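You operate a simulated robot arm through the tools that you are given. There is no shell and no other tool.

You are at the controls of a simulated robot arm. One attempt, no reset.

JOB
Test probe P7 in both jars and sort it by the readings.
Fine: GOOD rack only with air 0 to 3 and water 95 to 100, else FAULT rack; dial back to OFF.
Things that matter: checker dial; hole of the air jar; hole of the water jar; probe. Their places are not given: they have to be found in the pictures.

It is judged by the outcome, as a careful person would: the job done as asked, and still so three seconds after it is handed in. It fails if anything else is knocked over, pushed out of place, dropped, spilled or broken.

ROBOT AND FRAMES
A 7-joint arm with a two-finger gripper, fixed in place. Base frame: the origin is at the foot of the arm, x ahead of it, y to its left, z up; the work surface is at about z = 80. Units: cm, degrees, N and s.
With the tool pointing down near the work surface it reaches from about 34 to 72 cm from the base axis. Its first joint turns from -66.0 to 66.0 degrees. Payload 2.45 kg.
The tool frame sits at the grasp point between the pads (the TCP): z along the fingers, y along the line on which they close. The tips reach 2.6 cm beyond it. The gripper opens to 9.6 cm. The gripper's body begins 6.9 cm behind the TCP.
Orientation is that of the tool frame in the base frame, as a unit quaternion [w, x, y, z]. With the fingers straight down and closing along the base's y, the tool's x points along the base's -x, its y along +y and its z along -z.

CONTROLS
- The arm moves only by the tool servo_tool. Its argument "series" is a list of rows, each an object (a shift or turn left out is 0, a gripper value left out holds the last) with "rotation": the turn, a rotation vector about the tool's x, y, z in degrees, a list of three; "dp": the shift along the tool's x, y, z in cm, a list of three; "claw": the gripper command, from -1 (shut) to 1 (fully open), values between in proportion. In form: [{"rotation": [wx, wy, wz], "dp": [tx, ty, tz], "claw": claw}, ...]. A call has 1 to 20 rows; each row shifts and turns the commanded pose from where the row before left it, along the tool's axes as they then stand. A row lasts 0.2 s, in which the tool goes at most 5 cm and 8.6 degrees; a call with a longer step from one row to the next is refused whole, and so is a gripper value outside its range. A pose out of reach is approached as far as the arm can. The call stops where the force on the tool passes 40 N (or 10 N more than at its start, if that is more) or the arm is blocked; 0.2 s more then pass. Each finger halts on what it meets, pressing with about 22 N; the grip force reading is that of the motor and also rises with nothing between the fingers. The clock runs only during rows and for 0.2 s after the last one: add rows that do not move to give the fingers time. It gives the time, the measured TCP pose, the force on the tool (base axes), the opening and the grip force at its end, in the units of the frame above (readings bear some noise), with the torque about the TCP (base axes, N m) and any sound that the robot's microphone picked up.
- Cameras (640 x 400 px; columns grow to the right, rows downward): "scene" is fixed at [17.33, -39.94, 143.28]; the picture's right is [0.75, -0.67, 0.00], its down [-0.34, -0.38, -0.86] and it looks along [0.57, 0.64, -0.51] (base axes); focal length 314 px, centre (320, 200). "wrist" rides on the gripper at [8.2, 0.3, -9.8] in the tool frame; the picture's right is [-0.04, 1.00, 0.00], its down [-0.73, -0.03, -0.68] and it looks along [-0.68, -0.03, 0.73] (tool axes); focal length 256 px, centre (320, 200).
- get_image(camera): a new picture of that camera. The clock stands still meanwhile.
- locate(camera, pixels): there is no depth. For up to 12 entries [column, row, z] of the newest picture of that camera ("zoom" is the newest enlarged one), the place [x, y] in the base frame at which the ray of that pixel passes the height z, good to about 0.3 cm, but the place of the scene camera against the robot may be out by one fixed shift of up to 1.2 cm in any direction. The clock stands still meanwhile.
- close_up(camera, box): a new picture of the part [left, top, right, bottom] of that camera's present view, enlarged. The clock stands still meanwhile.
- sign_off(): hands the job in; it is judged then, once.

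Unless the task says otherwise, let go and move clear before handing in.

The tools are called after "Emit:" as a command line: name --argument value ..., lists and objects as JSON in quotes. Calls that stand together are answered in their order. servo_tool: Moves the arm, as the interface text tells. Its arguments: {"type":"object","properties":{"series":{"type":"array","items":{"type":"object","properties":{"rotation":{"type":"array","items":{"type":"number"}},"dp":{"type":"array","items":{"type":"number"}},"claw":{"type":"number"}}}}},"required":["series"]} The other tools are called the same way: get_image (camera) takes a picture; locate (camera, pixels) gives the place at which the rays of pixels pass given heights; close_up (camera, box) takes an enlarged picture of a part of a camera's view; sign_off () hands the job in.

At the start:

```text
clock: 0.0
ee_pos: [37.24, 24.43, 113.47]
tool_rot: [-0.001, 0.0, 1.0, 0.0]
force: [-0.4, 0.1, 0.5]
ft_torque: [-0.01, -0.02, -0.04]
grip_width: 9.61
finger_force: 0.0
```

scene: 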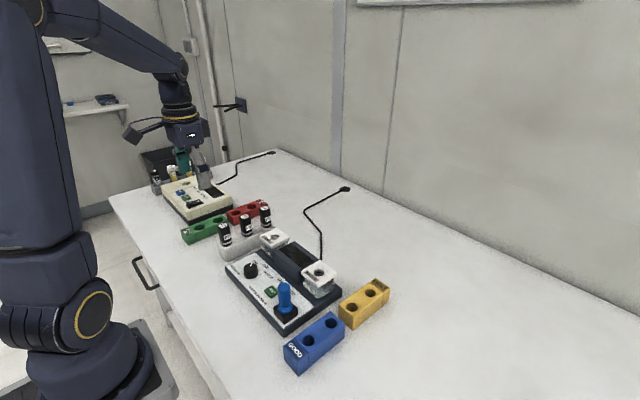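
wrist: 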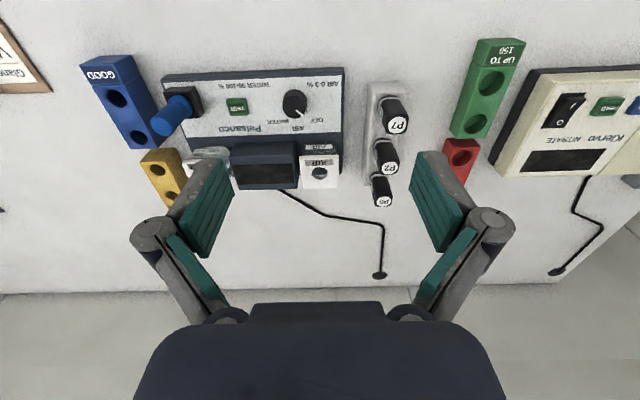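

The first pictures show a checker with a dial (wrist ~(295,102)), labelled probes P1, P2 and P? in a grey holder, blue GOOD rack and a yellow rack. I will enlarge the views to read the labels.

Emit:
close_up --camera "scene" --box '[200, 180, 400, 380]'

Emit:
close_up --camera "wrist" --box '[80, 50, 240, 210]'

Emit:
close_up --camera "wrist" --box '[220, 50, 420, 220]'

Emit:
close_up --camera "scene" --box '[140, 140, 290, 250]'

```text
2.00 times, centred on (300, 280) of scene
```

zoom: 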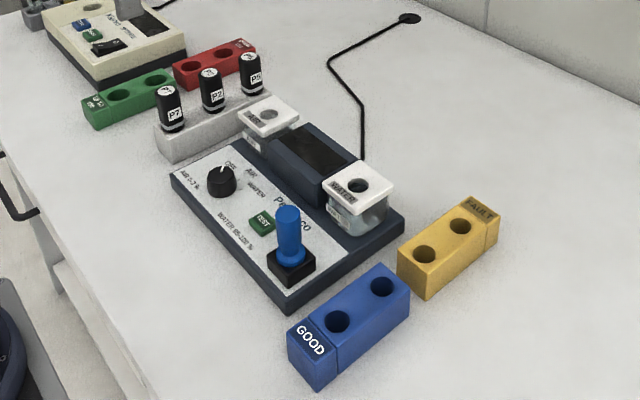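

```text
2.50 times, centred on (160, 130) of wrist
```

zoom: 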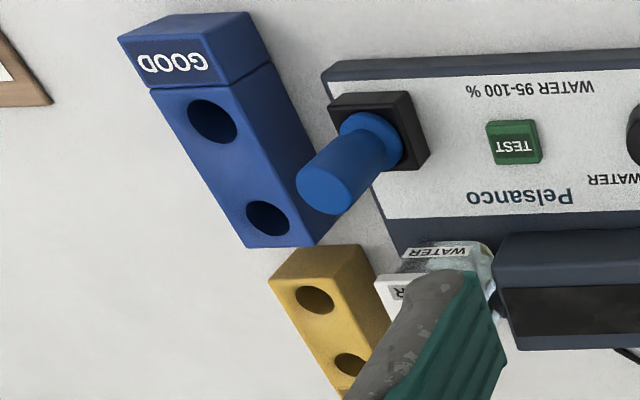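

```text
2.35 times, centred on (320, 135) of wrist
```

zoom: 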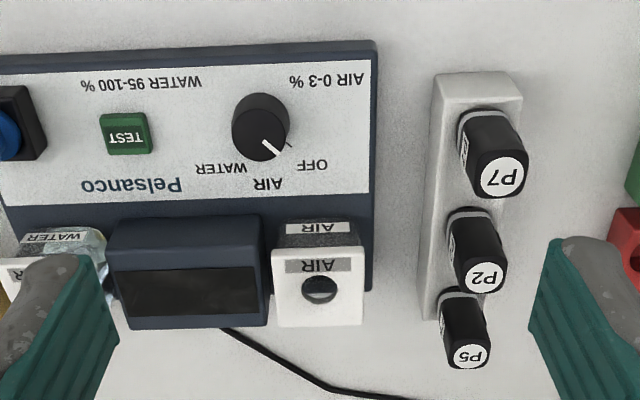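

```text
3.64 times, centred on (215, 195) of scene
```

zoom: 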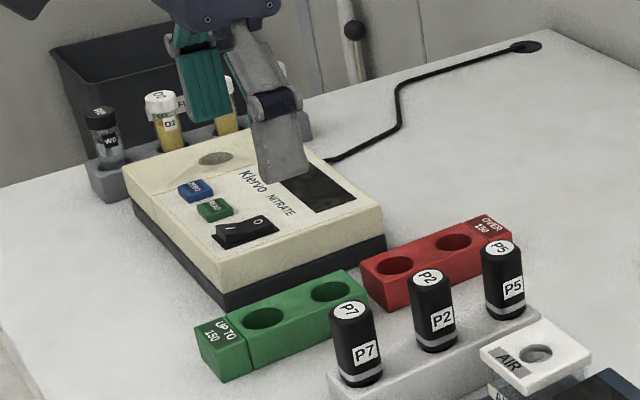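

P7 is the probe nearest the robot in the grey holder (scene zoom (352,345)); the dial points near OFF. I'll get rough positions from both cameras.

Emit:
locate --camera "wrist" --pixels '[[295, 103, 84], [295, 103, 86], [237, 106, 84], [396, 124, 90], [396, 124, 94], [319, 173, 90], [319, 173, 94], [343, 68, 82], [165, 78, 82], [117, 98, 85], [386, 88, 85], [388, 167, 94]]'

Emit:
locate --camera "scene" --pixels '[[251, 270, 84], [251, 270, 86], [271, 291, 84], [225, 228, 90], [225, 228, 94], [273, 237, 90], [273, 237, 94], [318, 272, 90], [318, 272, 94], [247, 218, 94], [308, 340, 85], [331, 323, 85]]'

```text
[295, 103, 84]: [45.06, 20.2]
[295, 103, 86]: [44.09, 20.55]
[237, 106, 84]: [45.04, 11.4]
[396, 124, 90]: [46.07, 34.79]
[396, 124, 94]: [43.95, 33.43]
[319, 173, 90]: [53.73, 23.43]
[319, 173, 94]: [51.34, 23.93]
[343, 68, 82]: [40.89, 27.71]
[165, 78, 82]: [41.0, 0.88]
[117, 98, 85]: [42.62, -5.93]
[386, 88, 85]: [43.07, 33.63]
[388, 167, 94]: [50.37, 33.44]
```

```text
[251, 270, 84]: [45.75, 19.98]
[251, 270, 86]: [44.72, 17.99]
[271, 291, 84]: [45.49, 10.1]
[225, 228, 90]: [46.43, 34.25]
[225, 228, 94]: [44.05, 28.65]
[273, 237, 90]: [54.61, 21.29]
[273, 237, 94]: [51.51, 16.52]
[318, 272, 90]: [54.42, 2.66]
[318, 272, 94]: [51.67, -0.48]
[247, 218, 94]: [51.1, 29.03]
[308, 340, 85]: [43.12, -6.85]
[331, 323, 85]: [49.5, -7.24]
```

P7's top is consistent at about z=90, (46, 34.5). I'll shift the wrist camera in front of the probe holder for a cleaner view.

Emit:
servo_tool --series '[{"dp": [0.5, 4.5, 0]}, {"dp": [0.5, 4.5, 0]}, {"dp": [0, 0, 0]}]'

Emit:
get_image --camera "wrist"

```text
clock: 0.8
ee_pos: [36.21, 33.38, 113.5]
tool_rot: [-0.001, 0.001, 1.0, 0.0]
force: [0.2, 0.3, -0.3]
ft_torque: [0.0, 0.01, 0.03]
grip_width: 9.58
finger_force: 0.0
```

```text
taken
```

wrist: 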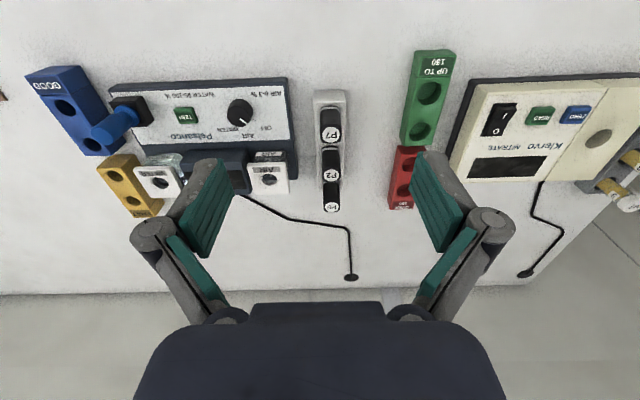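

Emit:
close_up --camera "wrist" --box '[270, 70, 390, 220]'

Emit:
close_up --camera "wrist" --box '[20, 50, 220, 220]'

Emit:
locate --camera "wrist" --pixels '[[332, 132, 90], [332, 132, 92], [332, 132, 88], [316, 92, 82], [346, 91, 82], [270, 180, 88], [270, 180, 90], [240, 113, 86], [165, 183, 88]]'

```text
2.67 times, centred on (330, 145) of wrist
```

zoom: 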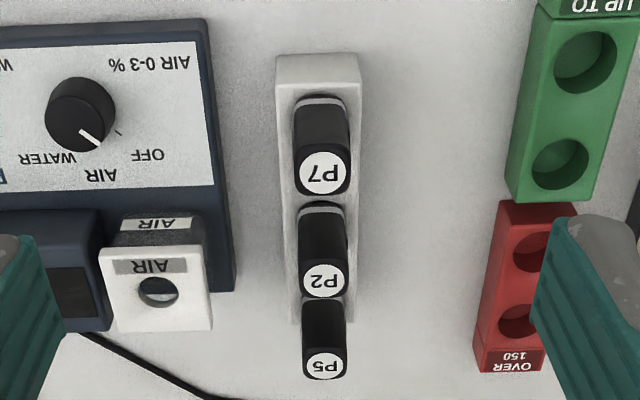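

```text
2.35 times, centred on (120, 135) of wrist
```

zoom: 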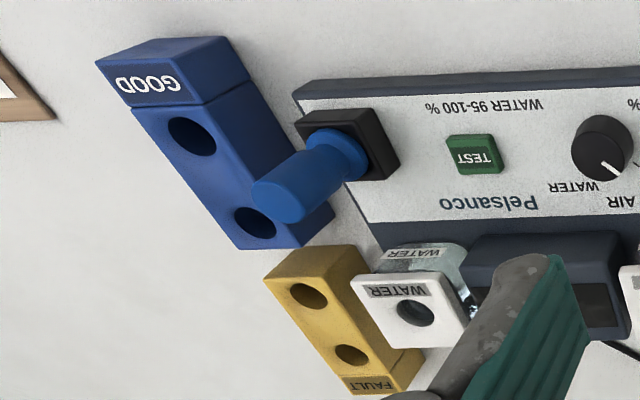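

```text
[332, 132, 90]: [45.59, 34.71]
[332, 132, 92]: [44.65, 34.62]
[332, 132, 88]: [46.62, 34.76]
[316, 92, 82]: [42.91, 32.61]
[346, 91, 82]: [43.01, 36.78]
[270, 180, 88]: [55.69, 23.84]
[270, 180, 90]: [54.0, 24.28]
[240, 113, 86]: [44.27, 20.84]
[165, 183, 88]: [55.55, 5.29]
```

The holder and P7 are clear (P7 top at (332,132)). Next I'll view the dial/air jar and the water jar/racks from in front of each.

Emit:
servo_tool --series '[{"dp": [0, -4.5, 1.0]}, {"dp": [0, -4.5, 1.0]}, {"dp": [0, -4, 1.0]}, {"dp": [0, 0, 1.0]}, {"dp": [0, 0, 0]}]'

Emit:
get_image --camera "wrist"

Emit:
close_up --camera "wrist" --box '[240, 50, 400, 200]'

```text
clock: 2.0
ee_pos: [36.29, 20.47, 109.57]
tool_rot: [0.0, 0.0, 1.0, -0.001]
force: [-0.1, 0.3, 0.1]
ft_torque: [-0.01, -0.02, -0.02]
grip_width: 9.59
finger_force: 0.2
```

```text
taken
```

wrist: 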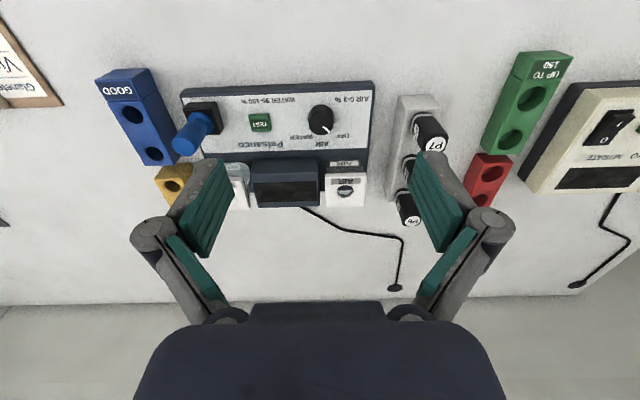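

```text
2.67 times, centred on (320, 125) of wrist
```

zoom: 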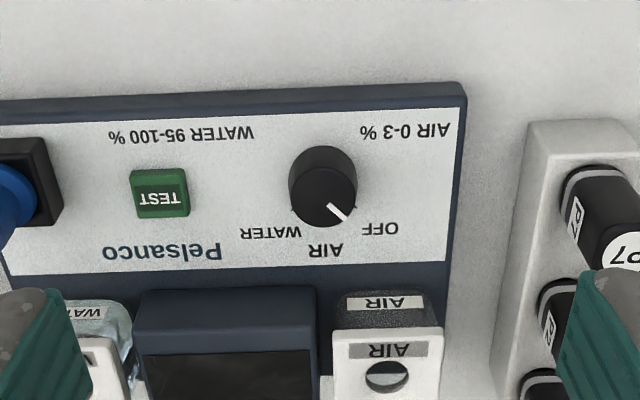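

The dial pointer clearly sits at OFF (zoom (343,215)), AIR straight ahead, WATER to the other side. Let me compute positions here.

Emit:
locate --camera "zoom" --pixels '[[323, 193, 86], [323, 193, 85], [323, 193, 87], [160, 187, 84], [160, 187, 85], [387, 378, 88], [387, 378, 89], [387, 378, 90], [462, 85, 82], [465, 107, 83], [590, 170, 84], [525, 122, 83]]'

Emit:
servo_tool --series '[{"dp": [0, -4.5, 0]}, {"dp": [0, -4.5, 0]}, {"dp": [0, -4.5, 0]}, {"dp": [0, -4, 0.0]}, {"dp": [0, 0, 0]}]'

Emit:
get_image --camera "wrist"

Emit:
close_up --camera "wrist" --box '[200, 50, 440, 230]'

```text
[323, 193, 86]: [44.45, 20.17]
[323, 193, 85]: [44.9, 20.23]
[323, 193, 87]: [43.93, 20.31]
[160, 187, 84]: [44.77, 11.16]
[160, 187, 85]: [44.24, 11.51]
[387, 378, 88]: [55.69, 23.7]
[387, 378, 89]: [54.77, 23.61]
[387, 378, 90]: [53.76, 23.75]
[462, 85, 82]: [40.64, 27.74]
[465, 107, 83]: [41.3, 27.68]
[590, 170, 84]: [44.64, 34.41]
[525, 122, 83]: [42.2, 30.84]
```

```text
clock: 3.2
ee_pos: [36.41, 2.83, 109.59]
tool_rot: [0.0, -0.001, 1.0, 0.0]
force: [0.8, -0.1, -0.2]
ft_torque: [0.01, -0.01, -0.01]
grip_width: 9.58
finger_force: 0.0
```

```text
taken
```

wrist: 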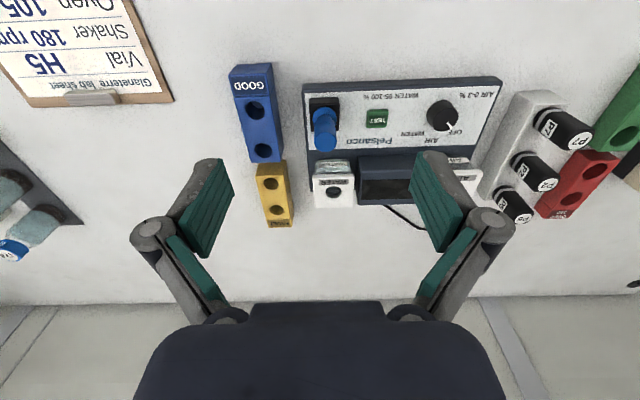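

```text
2.22 times, centred on (320, 140) of wrist
```

zoom: 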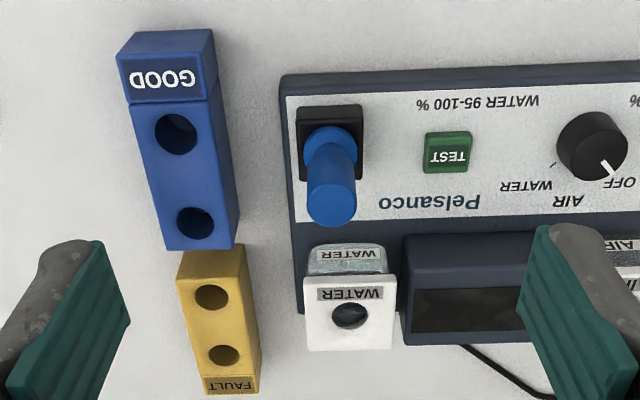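

Emit:
locate --camera "zoom" --pixels '[[351, 315, 87], [351, 315, 88], [351, 315, 89], [351, 315, 90], [177, 134, 84], [177, 134, 85], [193, 223, 85], [211, 297, 85], [224, 355, 85], [332, 205, 90], [593, 145, 86], [448, 145, 85]]'

Emit:
close_up --camera "scene" --box '[260, 250, 400, 380]'

Emit:
close_up --camera "scene" --box '[210, 190, 330, 300]'

```text
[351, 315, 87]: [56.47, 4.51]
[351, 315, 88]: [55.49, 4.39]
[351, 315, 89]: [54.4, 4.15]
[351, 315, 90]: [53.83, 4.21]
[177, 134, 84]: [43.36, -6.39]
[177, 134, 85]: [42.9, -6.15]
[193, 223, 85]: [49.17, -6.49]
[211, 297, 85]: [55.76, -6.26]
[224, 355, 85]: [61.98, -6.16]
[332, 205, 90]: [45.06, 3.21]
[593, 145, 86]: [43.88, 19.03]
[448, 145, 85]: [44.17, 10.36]
```

```text
3.08 times, centred on (330, 315) of scene
```

zoom: 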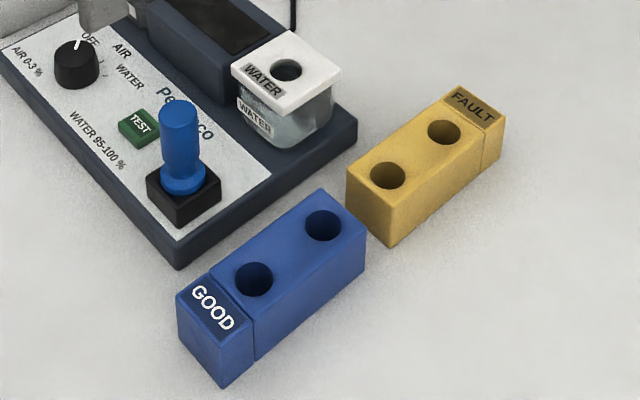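

```text
3.64 times, centred on (270, 245) of scene
```

zoom: 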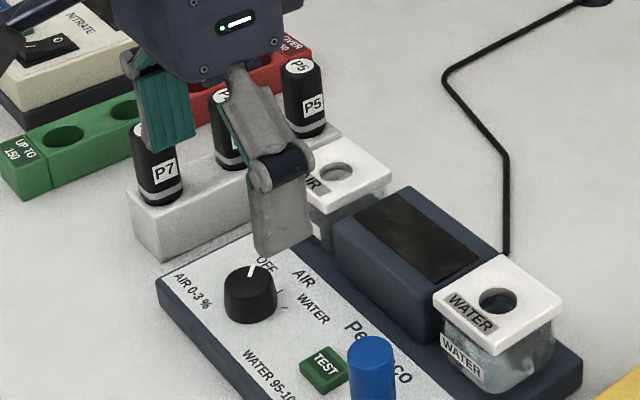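

The jars, racks and dial are roughly placed. The wrist camera looks right at the TCP, so I'll hover above P7 (~(45.6,34.6)) and servo visually.

Emit:
servo_tool --series '[{"dp": [-1.15, 3.97, 0]}, {"dp": [-1.15, 3.97, 0]}, {"dp": [-1.15, 3.97, 0]}, {"dp": [-1.15, 3.97, 0]}, {"dp": [-1.15, 3.97, 0]}, {"dp": [-1.15, 3.97, 0]}, {"dp": [-1.15, 3.97, 0]}, {"dp": [-1.15, 3.97, 0]}, {"dp": [0, 0, 4]}, {"dp": [0, 0, 4]}, {"dp": [0, 0, 0]}]'

Emit:
get_image --camera "wrist"

Emit:
get_image --camera "scene"

```text
clock: 5.6
ee_pos: [45.44, 34.79, 101.28]
tool_rot: [0.0, 0.0, 1.0, -0.001]
force: [-0.5, 0.1, -0.3]
ft_torque: [0.01, 0.0, 0.01]
grip_width: 9.58
finger_force: 0.1
```

```text
taken
```

wrist: 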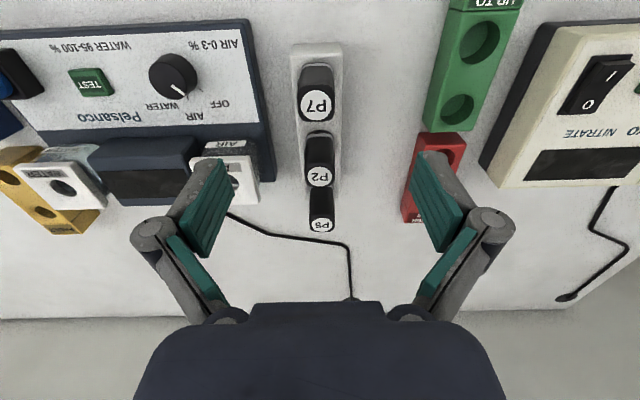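

```text
taken
```

scene: 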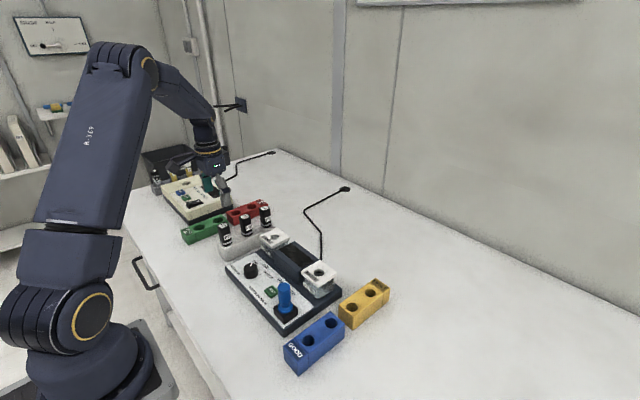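

P7's top is at (317,104), nearly on the tool axis. I'll check with locate and descend part way with a narrower opening.

Emit:
locate --camera "wrist" --pixels '[[317, 104, 90], [317, 104, 91], [320, 176, 90], [321, 224, 90], [234, 166, 88], [234, 166, 89], [177, 75, 84], [177, 75, 85], [62, 187, 88], [62, 187, 89]]'

Emit:
servo_tool --series '[{"dp": [0, -0.25, 3], "claw": 0.2}, {"dp": [0, 0, 3], "claw": 0.2}, {"dp": [0, 0, 0]}, {"dp": [0, 0, 0]}]'

Emit:
get_image --camera "wrist"

Emit:
close_up --camera "wrist" --box '[240, 50, 400, 250]'

```text
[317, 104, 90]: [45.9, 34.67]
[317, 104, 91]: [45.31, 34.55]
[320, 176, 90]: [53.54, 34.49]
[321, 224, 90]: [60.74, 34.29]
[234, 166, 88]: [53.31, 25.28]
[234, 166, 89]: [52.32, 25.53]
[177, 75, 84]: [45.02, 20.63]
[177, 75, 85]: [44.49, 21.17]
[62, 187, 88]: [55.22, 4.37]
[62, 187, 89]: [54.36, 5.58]
```

```text
clock: 6.6
ee_pos: [45.53, 34.51, 95.3]
tool_rot: [0.001, 0.0, 1.0, 0.0]
force: [-0.3, -0.1, 0.1]
ft_torque: [0.01, -0.01, 0.0]
grip_width: 5.75
finger_force: 0.1
```

```text
taken
```

wrist: 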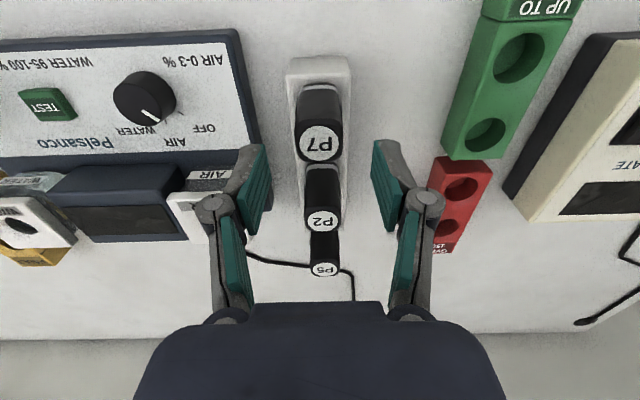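

```text
2.00 times, centred on (320, 150) of wrist
```

zoom: 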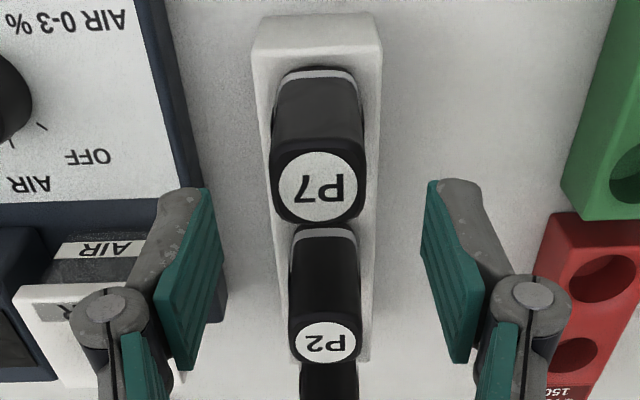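

P7's top is now at (319,142), which puts it on the tool axis at z≈91. I'll descend to TCP z≈88 and close on the cap.

Emit:
servo_tool --series '[{"dp": [0, 0, 2.5], "claw": 0.2}, {"dp": [0, 0, 2.5]}, {"dp": [0, 0, 2.3]}, {"dp": [0, 0, 0]}, {"claw": -1}, {"claw": -1}, {"claw": -1}, {"claw": -1}]'

Emit:
get_image --camera "wrist"

```text
clock: 8.4
ee_pos: [45.57, 34.5, 88.11]
tool_rot: [0.0, 0.0, 1.0, 0.0]
force: [-0.6, 0.4, 0.2]
ft_torque: [0.04, 0.0, 0.0]
grip_width: 2.91
finger_force: 21.8
```

```text
taken
```

wrist: 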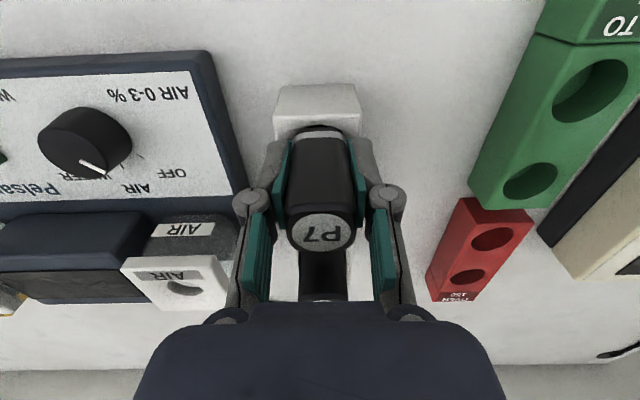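

The grip holds at 2.9 cm on the cap. I'll lift straight up and look at the probe's length.

Emit:
servo_tool --series '[{"dp": [0, 0, -1.5]}, {"dp": [0, 0, -2]}, {"dp": [0, 0, -3]}, {"dp": [0, 0, -3.5]}, {"dp": [0, 0, -3.5]}, {"dp": [0, 0, 0]}]'

Emit:
get_image --camera "wrist"

Emit:
close_up --camera "scene" --box '[170, 150, 330, 270]'

```text
clock: 9.8
ee_pos: [45.58, 34.63, 101.77]
tool_rot: [0.001, -0.001, 1.0, 0.0]
force: [0.9, 0.7, -1.0]
ft_torque: [-0.04, -0.02, -0.04]
grip_width: 2.95
finger_force: 22.1
```

```text
taken
```

wrist: 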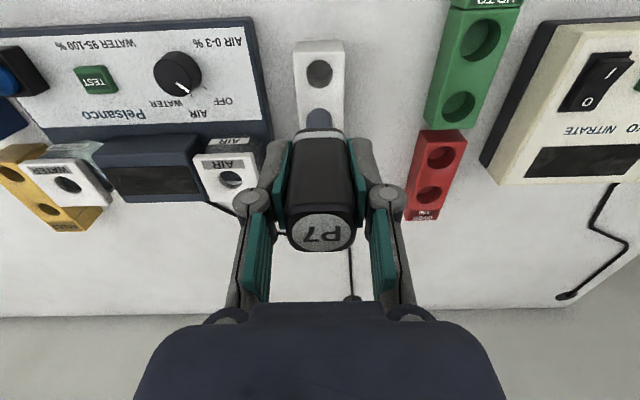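

```text
3.33 times, centred on (250, 210) of scene
```

zoom: 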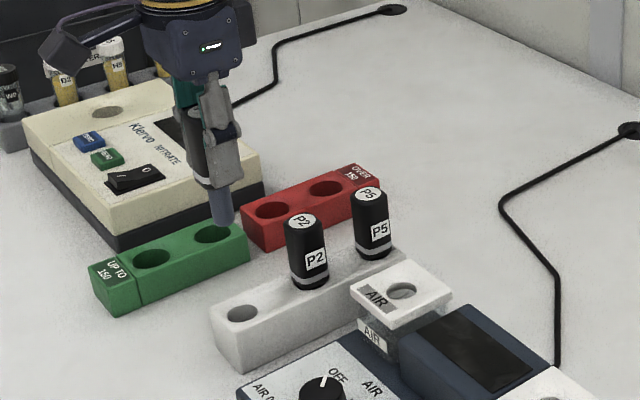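

The probe is out, a short narrower sensor below the cap. The holder's empty hole (wrist (319,73)) gives a calibration check; I'll locate it and the jar holes from both cameras.

Emit:
locate --camera "wrist" --pixels '[[319, 73, 83], [319, 73, 84], [231, 181, 88], [231, 181, 89], [231, 181, 90], [66, 184, 88], [66, 184, 89]]'

Emit:
locate --camera "zoom" --pixels '[[242, 314, 83], [242, 314, 84], [242, 314, 85], [401, 291, 87], [401, 291, 88], [401, 291, 89], [401, 291, 90]]'

Emit:
close_up --camera "wrist" --box '[180, 130, 340, 230]'

```text
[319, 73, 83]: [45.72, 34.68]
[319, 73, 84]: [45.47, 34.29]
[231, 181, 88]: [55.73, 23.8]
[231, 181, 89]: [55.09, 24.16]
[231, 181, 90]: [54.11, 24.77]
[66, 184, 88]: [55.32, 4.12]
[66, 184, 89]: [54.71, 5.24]
```

```text
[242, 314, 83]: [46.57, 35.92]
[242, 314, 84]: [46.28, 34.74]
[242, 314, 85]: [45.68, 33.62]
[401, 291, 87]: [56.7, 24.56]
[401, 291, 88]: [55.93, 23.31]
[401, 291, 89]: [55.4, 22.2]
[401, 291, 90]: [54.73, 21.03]
```

```text
4.00 times, centred on (260, 180) of wrist
```

zoom: 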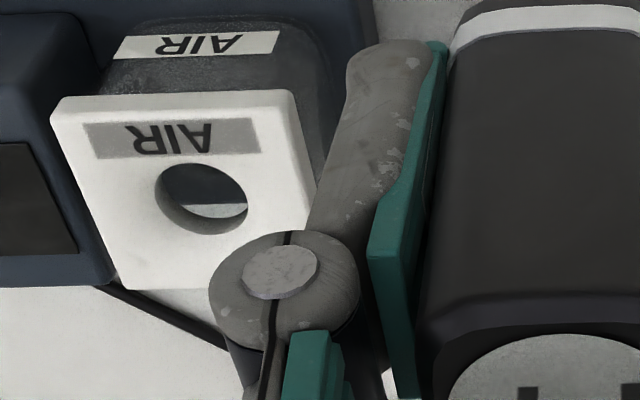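

The empty holder hole gives consistent coordinates at z≈84, and the air jar hole comes out at about (55.6, 23.75, 88). I'll hover over it and compare with the sensor tip.

Emit:
servo_tool --series '[{"dp": [-2.5, -2.72, 0]}, {"dp": [-2.5, -2.72, 0]}, {"dp": [-2.5, -2.72, 0]}, {"dp": [-2.5, -2.72, 0]}, {"dp": [0, 0, 1.5]}, {"dp": [0, 0, 0]}, {"dp": [0, 0, 0]}]'

Emit:
get_image --camera "wrist"

Emit:
close_up --camera "wrist" --box '[260, 60, 380, 180]'

Emit:
close_up --camera "scene" --box '[230, 180, 330, 270]'

```text
clock: 11.4
ee_pos: [55.61, 23.61, 100.32]
tool_rot: [0.0, 0.0, 1.0, 0.0]
force: [0.8, -0.4, -1.2]
ft_torque: [-0.02, 0.0, 0.0]
grip_width: 2.9
finger_force: 21.9
```

```text
taken
```

wrist: 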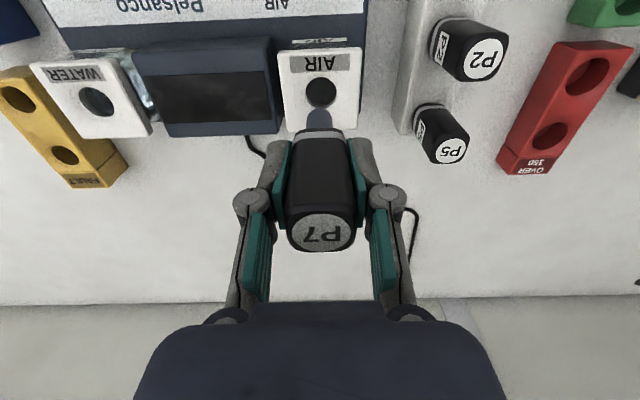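

```text
3.33 times, centred on (320, 120) of wrist
```

zoom: 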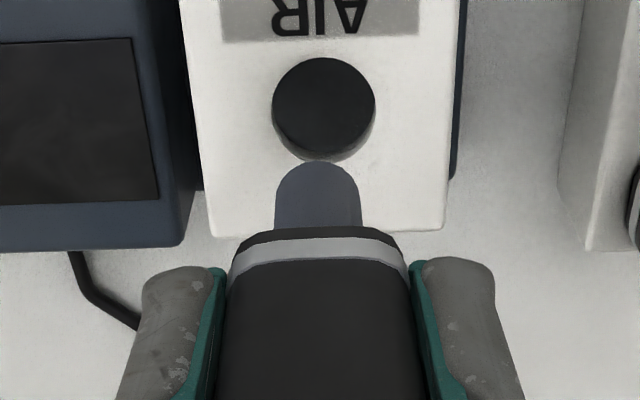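

```text
4.44 times, centred on (280, 225) of scene
```

zoom: 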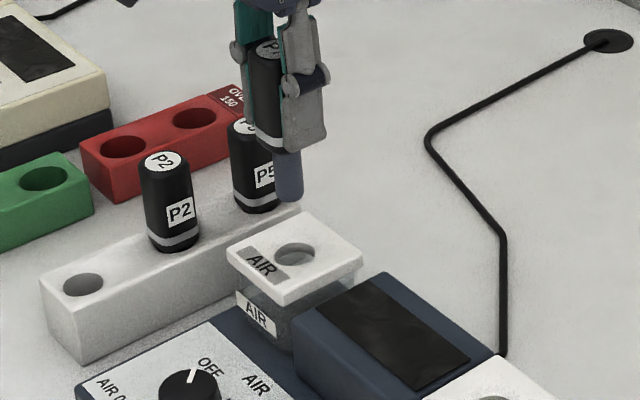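

The sensor (zoom col 318) lines up with the air hole (zoom (323,108)), and in the scene view too. A 0.1 cm nudge, then descend to just above the lid to check.

Emit:
servo_tool --series '[{"dp": [-0.05, 0.1, 1.5]}, {"dp": [0, 0, 1.7]}, {"dp": [0, 0, 0]}, {"dp": [0, 0, 0]}]'

Emit:
close_up --camera "wrist" --box '[260, 60, 380, 180]'

Emit:
close_up --camera "scene" --box '[240, 200, 310, 260]'

```text
clock: 12.4
ee_pos: [55.63, 23.79, 97.05]
tool_rot: [0.0, 0.0, 1.0, 0.0]
force: [-0.3, 0.1, 0.0]
ft_torque: [0.0, 0.01, -0.01]
grip_width: 2.9
finger_force: 21.7
```

```text
3.33 times, centred on (320, 120) of wrist
```

zoom: 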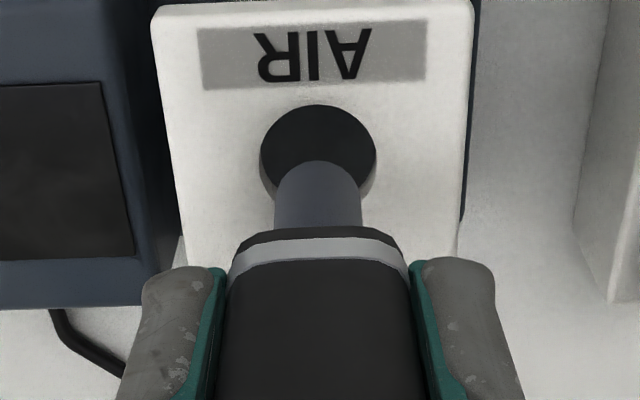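

```text
6.67 times, centred on (275, 230) of scene
```

zoom: 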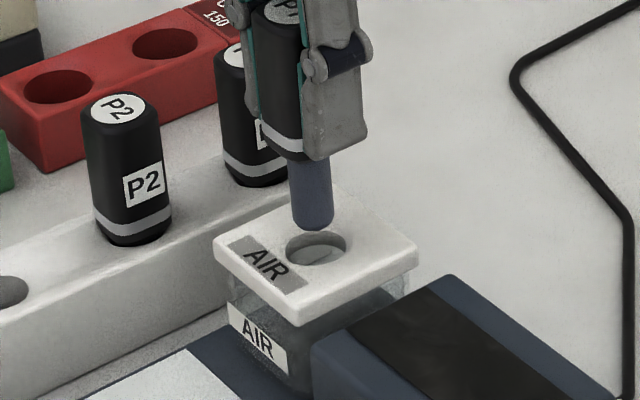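

Everything still lines up: sensor col 318 vs hole center col 318 in the wrist zoom, and within 0.1 cm in the scene zoom. I'll lower gently into the hole.

Emit:
servo_tool --series '[{"dp": [-0.05, 0, 0.8]}, {"dp": [0, 0, 0.8]}, {"dp": [0, 0, 0.6]}, {"dp": [0, 0, 0]}]'

Emit:
close_up --camera "wrist" --box '[260, 60, 380, 180]'

Emit:
close_up --camera "scene" --box '[240, 200, 310, 260]'

```text
clock: 13.4
ee_pos: [55.62, 23.71, 94.77]
tool_rot: [0.001, 0.001, 1.0, 0.0]
force: [-0.2, 0.4, -1.7]
ft_torque: [-0.01, -0.02, 0.01]
grip_width: 2.92
finger_force: 22.3
```

```text
3.33 times, centred on (320, 120) of wrist
```

zoom: 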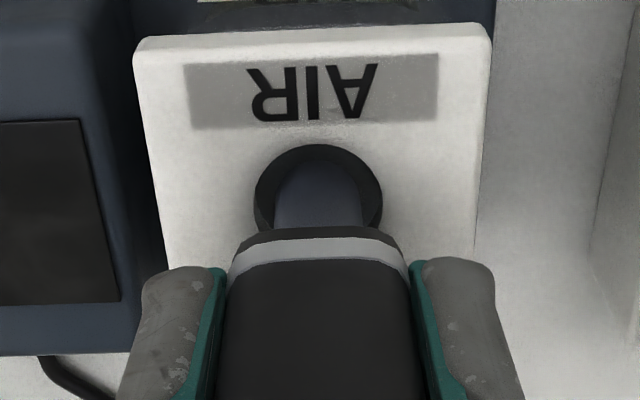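

```text
6.67 times, centred on (275, 230) of scene
```

zoom: 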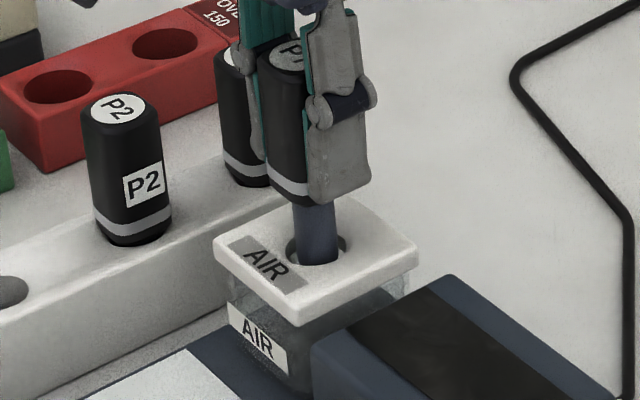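

The sensor has entered the hole, with clear rim on all sides in the wrist zoom. Continue down gently until the cap seats.

Emit:
servo_tool --series '[{"dp": [0, 0, 0.7]}, {"dp": [0, 0, 0.7]}, {"dp": [0, 0, 0.5]}, {"dp": [0, 0, 0.3]}, {"dp": [0, 0, 0]}]'

Emit:
close_up --camera "wrist" --box '[260, 60, 380, 180]'

Emit:
close_up --camera "scene" --box '[240, 200, 310, 260]'

```text
clock: 14.6
ee_pos: [55.69, 23.73, 92.5]
tool_rot: [0.0, 0.0, 1.0, 0.0]
force: [0.6, -0.4, -1.1]
ft_torque: [0.0, -0.02, 0.0]
grip_width: 2.92
finger_force: 22.6
```

```text
3.33 times, centred on (320, 120) of wrist
```

zoom: 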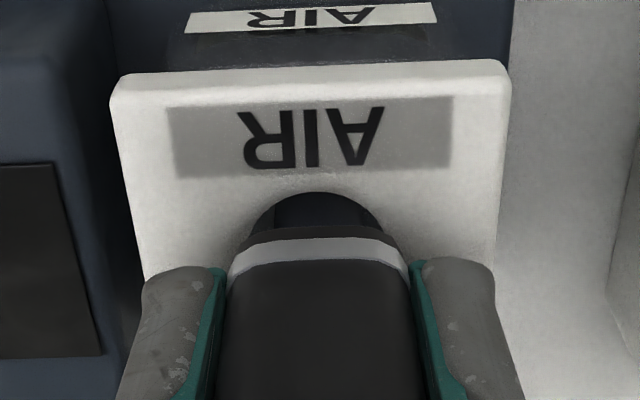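

```text
6.67 times, centred on (275, 230) of scene
```

zoom: 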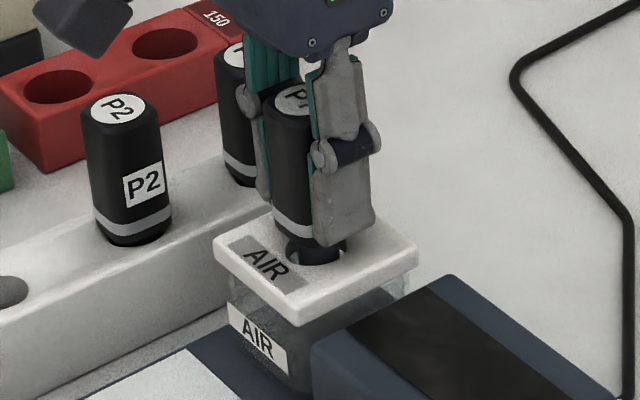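

About 0.7 cm remains between cap and lid. Lower in small steps and watch the force.

Emit:
servo_tool --series '[{"dp": [0, 0, 0.25]}, {"dp": [0, 0, 0.2]}, {"dp": [0, 0, 0.15]}, {"dp": [0, 0, 0]}]'

Emit:
close_up --camera "scene" --box '[240, 200, 310, 260]'

```text
clock: 15.6
ee_pos: [55.6, 23.7, 91.98]
tool_rot: [-0.001, 0.0, 1.0, 0.0]
force: [0.5, -0.7, -0.9]
ft_torque: [0.08, -0.02, 0.02]
grip_width: 2.91
finger_force: 22.3
```

```text
6.67 times, centred on (275, 230) of scene
```

zoom: 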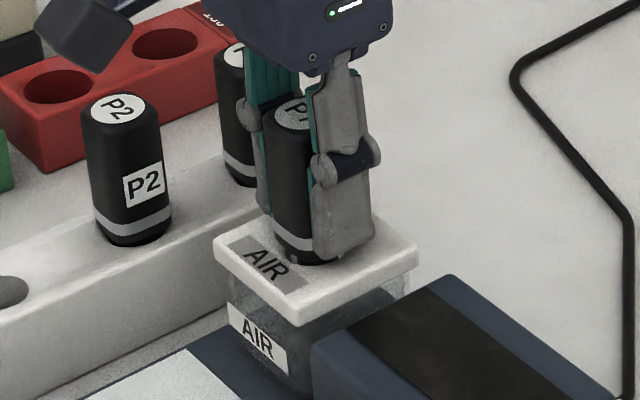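

Emit:
servo_tool --series '[{"dp": [0, 0, 0.1]}, {"dp": [0, 0, 0.1]}, {"dp": [0, 0, 0]}]'

Emit:
close_up --camera "wrist" --box '[260, 60, 380, 180]'

```text
clock: 16.4
ee_pos: [55.66, 23.74, 91.76]
tool_rot: [0.0, -0.001, 1.0, -0.001]
force: [-1.2, -2.4, 7.4]
ft_torque: [-0.05, 0.13, -0.01]
grip_width: 2.92
finger_force: 22.1
```

```text
3.33 times, centred on (320, 120) of wrist
```

zoom: 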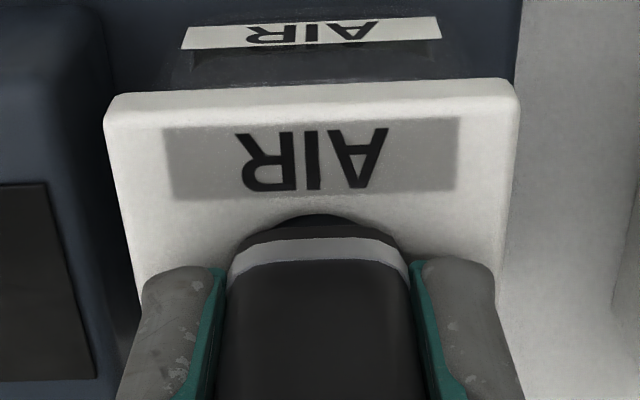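

Contact at 7.4 N upwards: the cap is seated on the air jar's lid. I'll release with a modest opening and rise straight up.

Emit:
servo_tool --series '[{"dp": [0, 0, -0.1], "claw": -0.15}, {"claw": -0.15}, {"claw": -0.15}, {"dp": [0, 0, -1.5]}, {"dp": [0, 0, -3]}, {"dp": [0, 0, -4]}, {"dp": [0, 0, -3]}, {"dp": [0, 0, 0]}]'

Emit:
get_image --camera "wrist"

Emit:
close_up --camera "scene" --box '[210, 190, 350, 290]'

```text
clock: 18.2
ee_pos: [55.56, 23.76, 103.29]
tool_rot: [0.0, 0.0, 1.0, 0.0]
force: [0.6, 0.0, 0.5]
ft_torque: [-0.03, 0.01, 0.03]
grip_width: 4.07
finger_force: 0.1
```

```text
taken
```

wrist: 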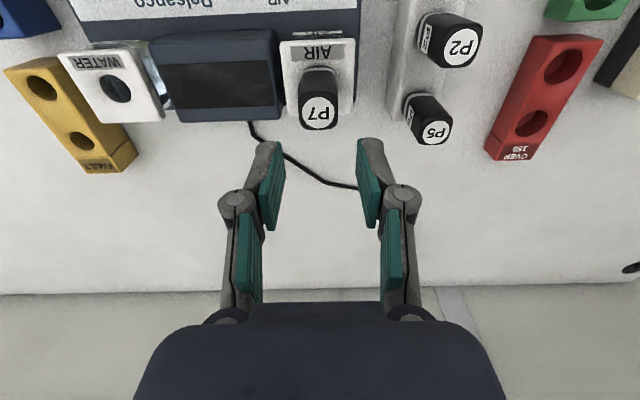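

```text
4.00 times, centred on (280, 240) of scene
```

zoom: 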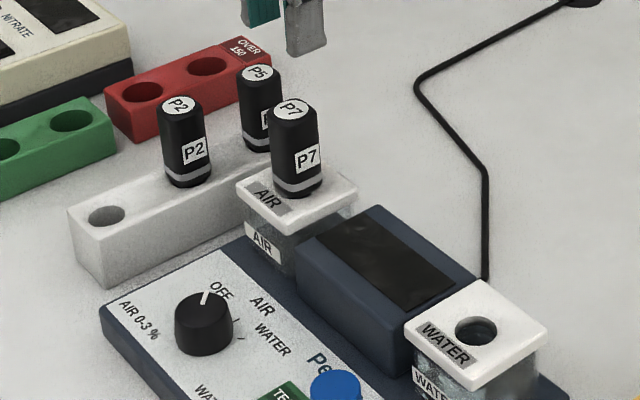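

P7 stands upright in the air jar. Now I'll hover over the dial at about (44.9, 20.3) with the gripper open to ~6 cm.

Emit:
servo_tool --series '[{"dp": [3.6, -1.15, 0], "claw": 0.25}, {"dp": [3.6, -1.15, 0]}, {"dp": [3.5, -1.15, 0]}, {"dp": [0, 0, 4]}, {"dp": [0, 0, 4]}, {"dp": [0, 0, 2]}, {"dp": [0, 0, 0]}, {"dp": [0, 0, 0]}]'

Emit:
get_image --camera "wrist"

Emit:
close_up --camera "wrist" --box '[240, 60, 400, 190]'

Emit:
close_up --camera "scene" --box '[210, 210, 310, 300]'

```text
clock: 20.0
ee_pos: [44.87, 20.24, 93.36]
tool_rot: [0.0, -0.001, 1.0, 0.0]
force: [-0.5, -0.5, 0.2]
ft_torque: [0.0, -0.01, 0.03]
grip_width: 5.99
finger_force: 0.2
```

```text
taken
```

wrist: 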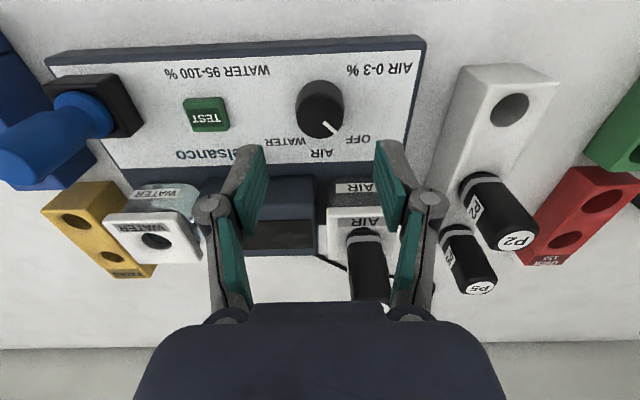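

```text
3.08 times, centred on (320, 125) of wrist
```

zoom: 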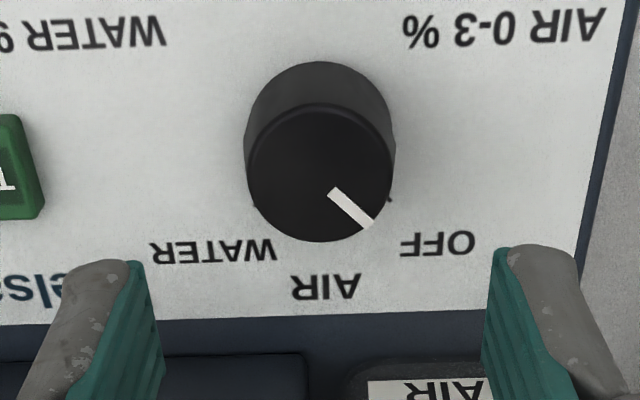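

```text
4.44 times, centred on (260, 255) of scene
```

zoom: 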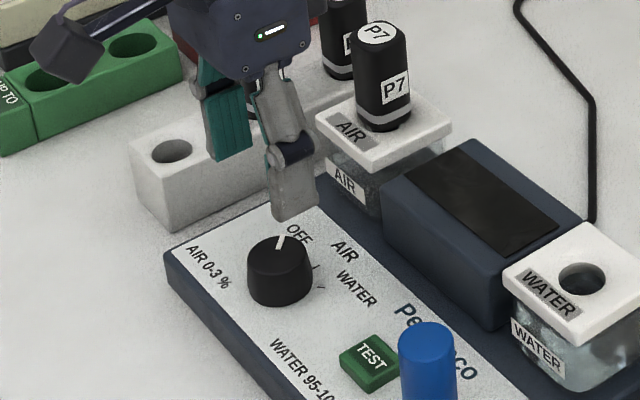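

The dial's top disc is centred at (320,116), right on the tool axis with top at z≈85.3; pointer at OFF. I'll descend to z≈86.4 and grip the knob.

Emit:
servo_tool --series '[{"dp": [0, 0, 3]}, {"dp": [0, 0, 2.5]}, {"dp": [0, 0, 1.4]}, {"dp": [0, 0, 0]}, {"claw": -1}, {"claw": -1}, {"claw": -1}, {"claw": -1}]'

Emit:
close_up --camera "wrist" --box '[240, 60, 400, 220]'

Emit:
close_up --camera "scene" --box '[210, 210, 310, 300]'

```text
clock: 21.8
ee_pos: [44.85, 20.19, 86.24]
tool_rot: [0.0, 0.0, 1.0, 0.001]
force: [-0.3, 9.4, -6.1]
ft_torque: [0.28, -0.19, 0.01]
grip_width: 3.62
finger_force: 45.1
```

```text
2.50 times, centred on (320, 140) of wrist
```

zoom: 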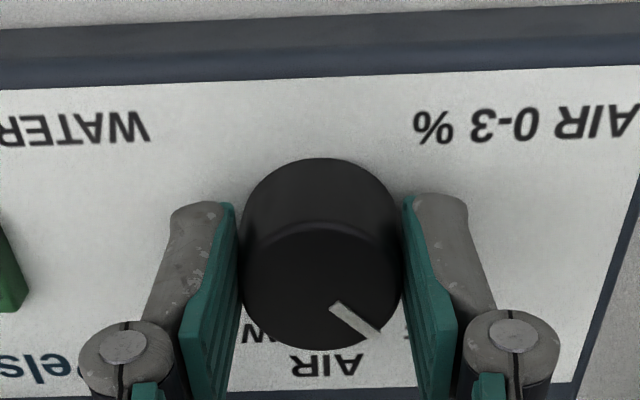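

```text
4.44 times, centred on (260, 255) of scene
```

zoom: 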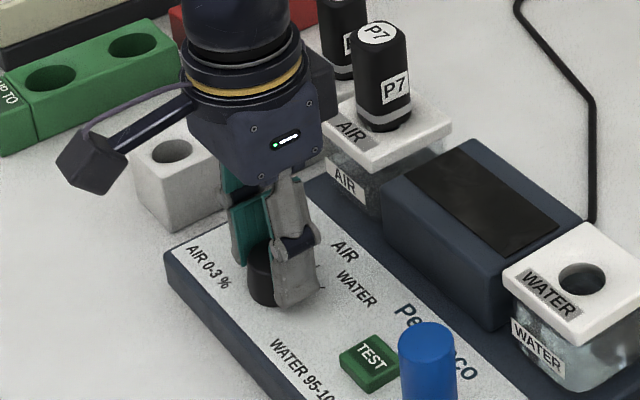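

The knob is gripped (3.6 cm). I'll turn it clockwise from above (positive about tool z) by 40° toward AIR.

Emit:
servo_tool --series '[{"rotation": [0, 0, 8]}, {"rotation": [0, 0, 8]}, {"rotation": [0, 0, 8]}, {"rotation": [0, 0, 8]}, {"rotation": [0, 0, 8]}, {"dp": [0, 0, 0]}, {"dp": [0, 0, 0]}]'

Emit:
close_up --camera "wrist" --box '[220, 40, 420, 220]'

Emit:
close_up --camera "scene" --box '[210, 210, 330, 310]'

```text
clock: 23.4
ee_pos: [44.94, 20.26, 86.36]
tool_rot: [0.001, 0.341, 0.94, 0.001]
force: [4.3, 21.1, -14.4]
ft_torque: [0.64, 0.16, 0.05]
grip_width: 3.59
finger_force: 44.8
```

```text
2.22 times, centred on (320, 130) of wrist
```

zoom: 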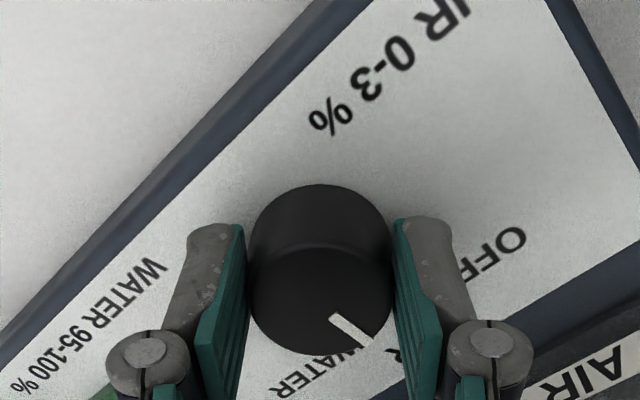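

```text
4.00 times, centred on (270, 260) of scene
```

zoom: 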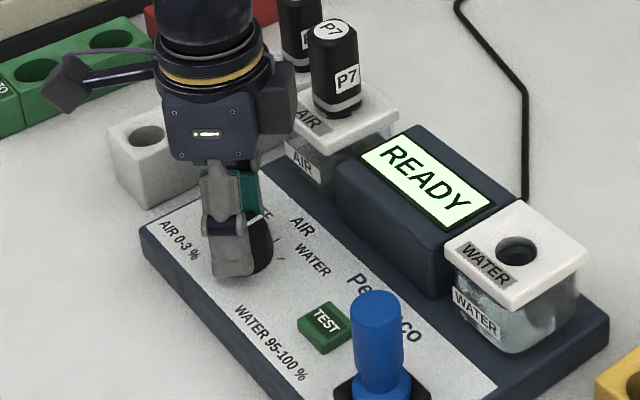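

The display now shows READY with the dial turned toward AIR. I'll release, rise and check the pointer against the AIR mark.

Emit:
servo_tool --series '[{"claw": 0.25}, {"claw": 0.25}, {"claw": 0.25}, {"claw": 0.25}, {"dp": [0, 0, -3]}, {"dp": [0, 0, -4]}, {"dp": [0, 0, 0]}]'

Emit:
get_image --camera "wrist"

Emit:
close_up --camera "wrist" --box '[240, 60, 400, 190]'

Emit:
close_up --camera "scene" --box '[210, 210, 330, 310]'

```text
clock: 25.0
ee_pos: [45.08, 20.37, 93.55]
tool_rot: [0.0, 0.342, 0.94, 0.0]
force: [0.0, 0.6, 0.2]
ft_torque: [0.02, 0.01, -0.03]
grip_width: 5.99
finger_force: 0.0
```

```text
taken
```

wrist: 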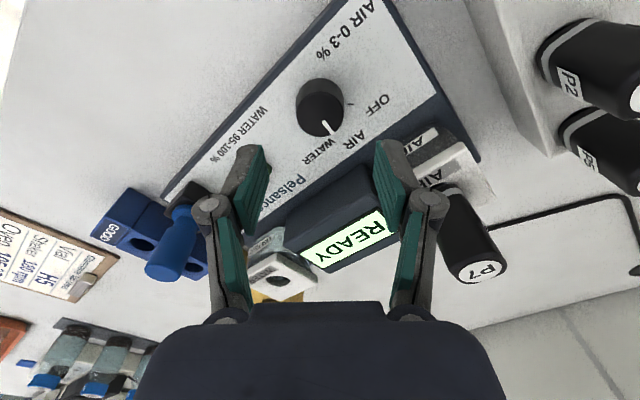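

```text
3.08 times, centred on (320, 125) of wrist
```

zoom: 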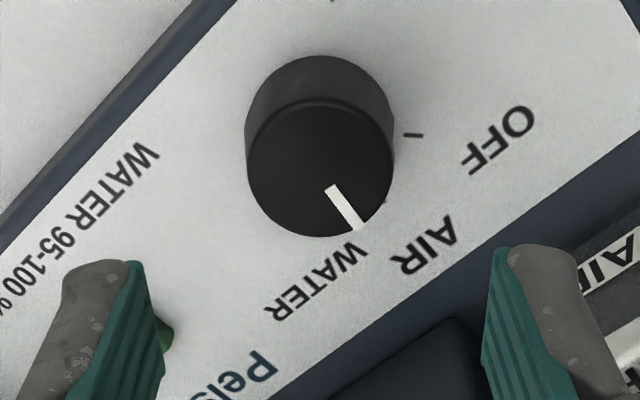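

```text
4.00 times, centred on (270, 260) of scene
```

zoom: 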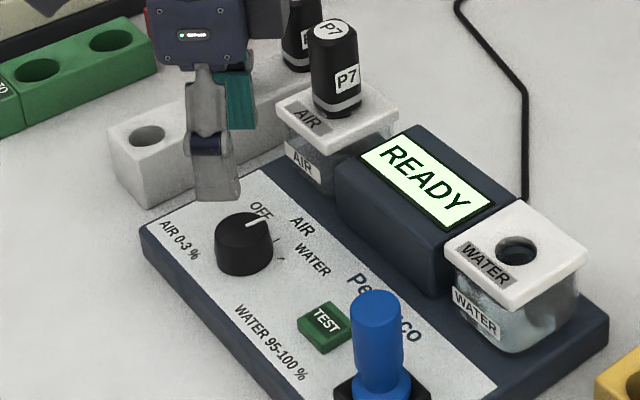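

Pointer lines up with the AIR mark (scene tick (278,240)) and the display reads READY. Next I'll turn the wrist back, close the fingers and hover over the TEST button at about (45.2, 10.8).

Emit:
servo_tool --series '[{"rotation": [0, 0, -8], "claw": -1}, {"rotation": [0, 0, -8]}, {"rotation": [0, 0, -8]}, {"rotation": [0, 0, -8]}, {"rotation": [0, 0, -8]}, {"dp": [0, -4.5, 0]}, {"dp": [0, -5, 0]}, {"dp": [0, 0, 0]}, {"dp": [0, 0, 0]}]'

Emit:
get_image --camera "wrist"

Emit:
close_up --camera "wrist" --box '[240, 60, 400, 190]'

Emit:
close_up --camera "scene" --box '[210, 210, 330, 310]'

```text
clock: 27.0
ee_pos: [44.99, 10.82, 93.5]
tool_rot: [0.0, -0.001, 1.0, 0.0]
force: [-1.1, 0.2, -0.2]
ft_torque: [0.02, 0.0, -0.02]
grip_width: 0.0
finger_force: 22.3
```

```text
taken
```

wrist: 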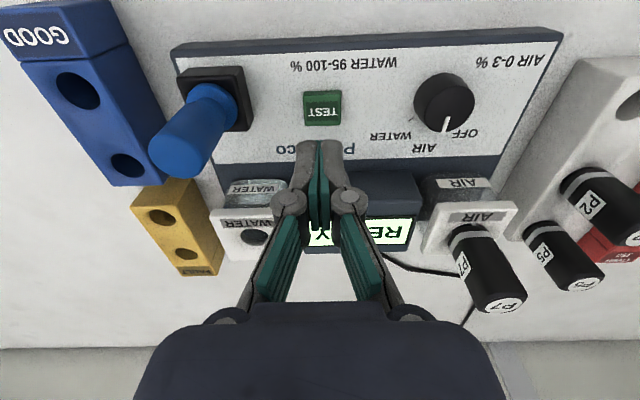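

```text
3.08 times, centred on (320, 125) of wrist
```

zoom: 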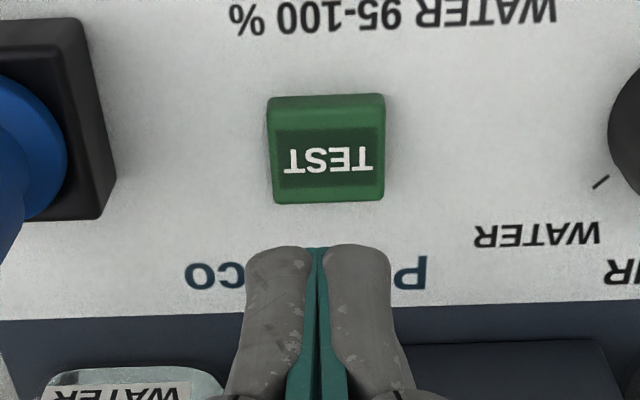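

```text
4.00 times, centred on (270, 260) of scene
```

zoom: 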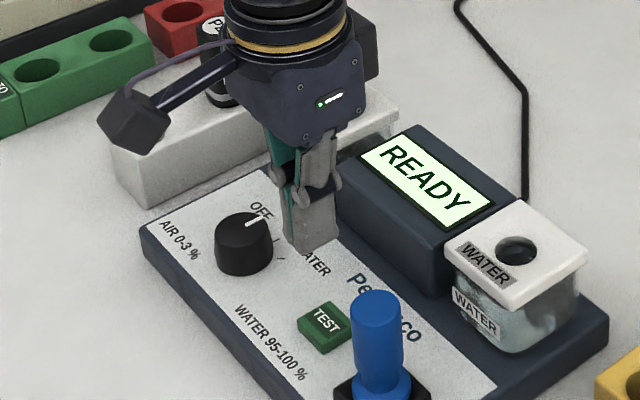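

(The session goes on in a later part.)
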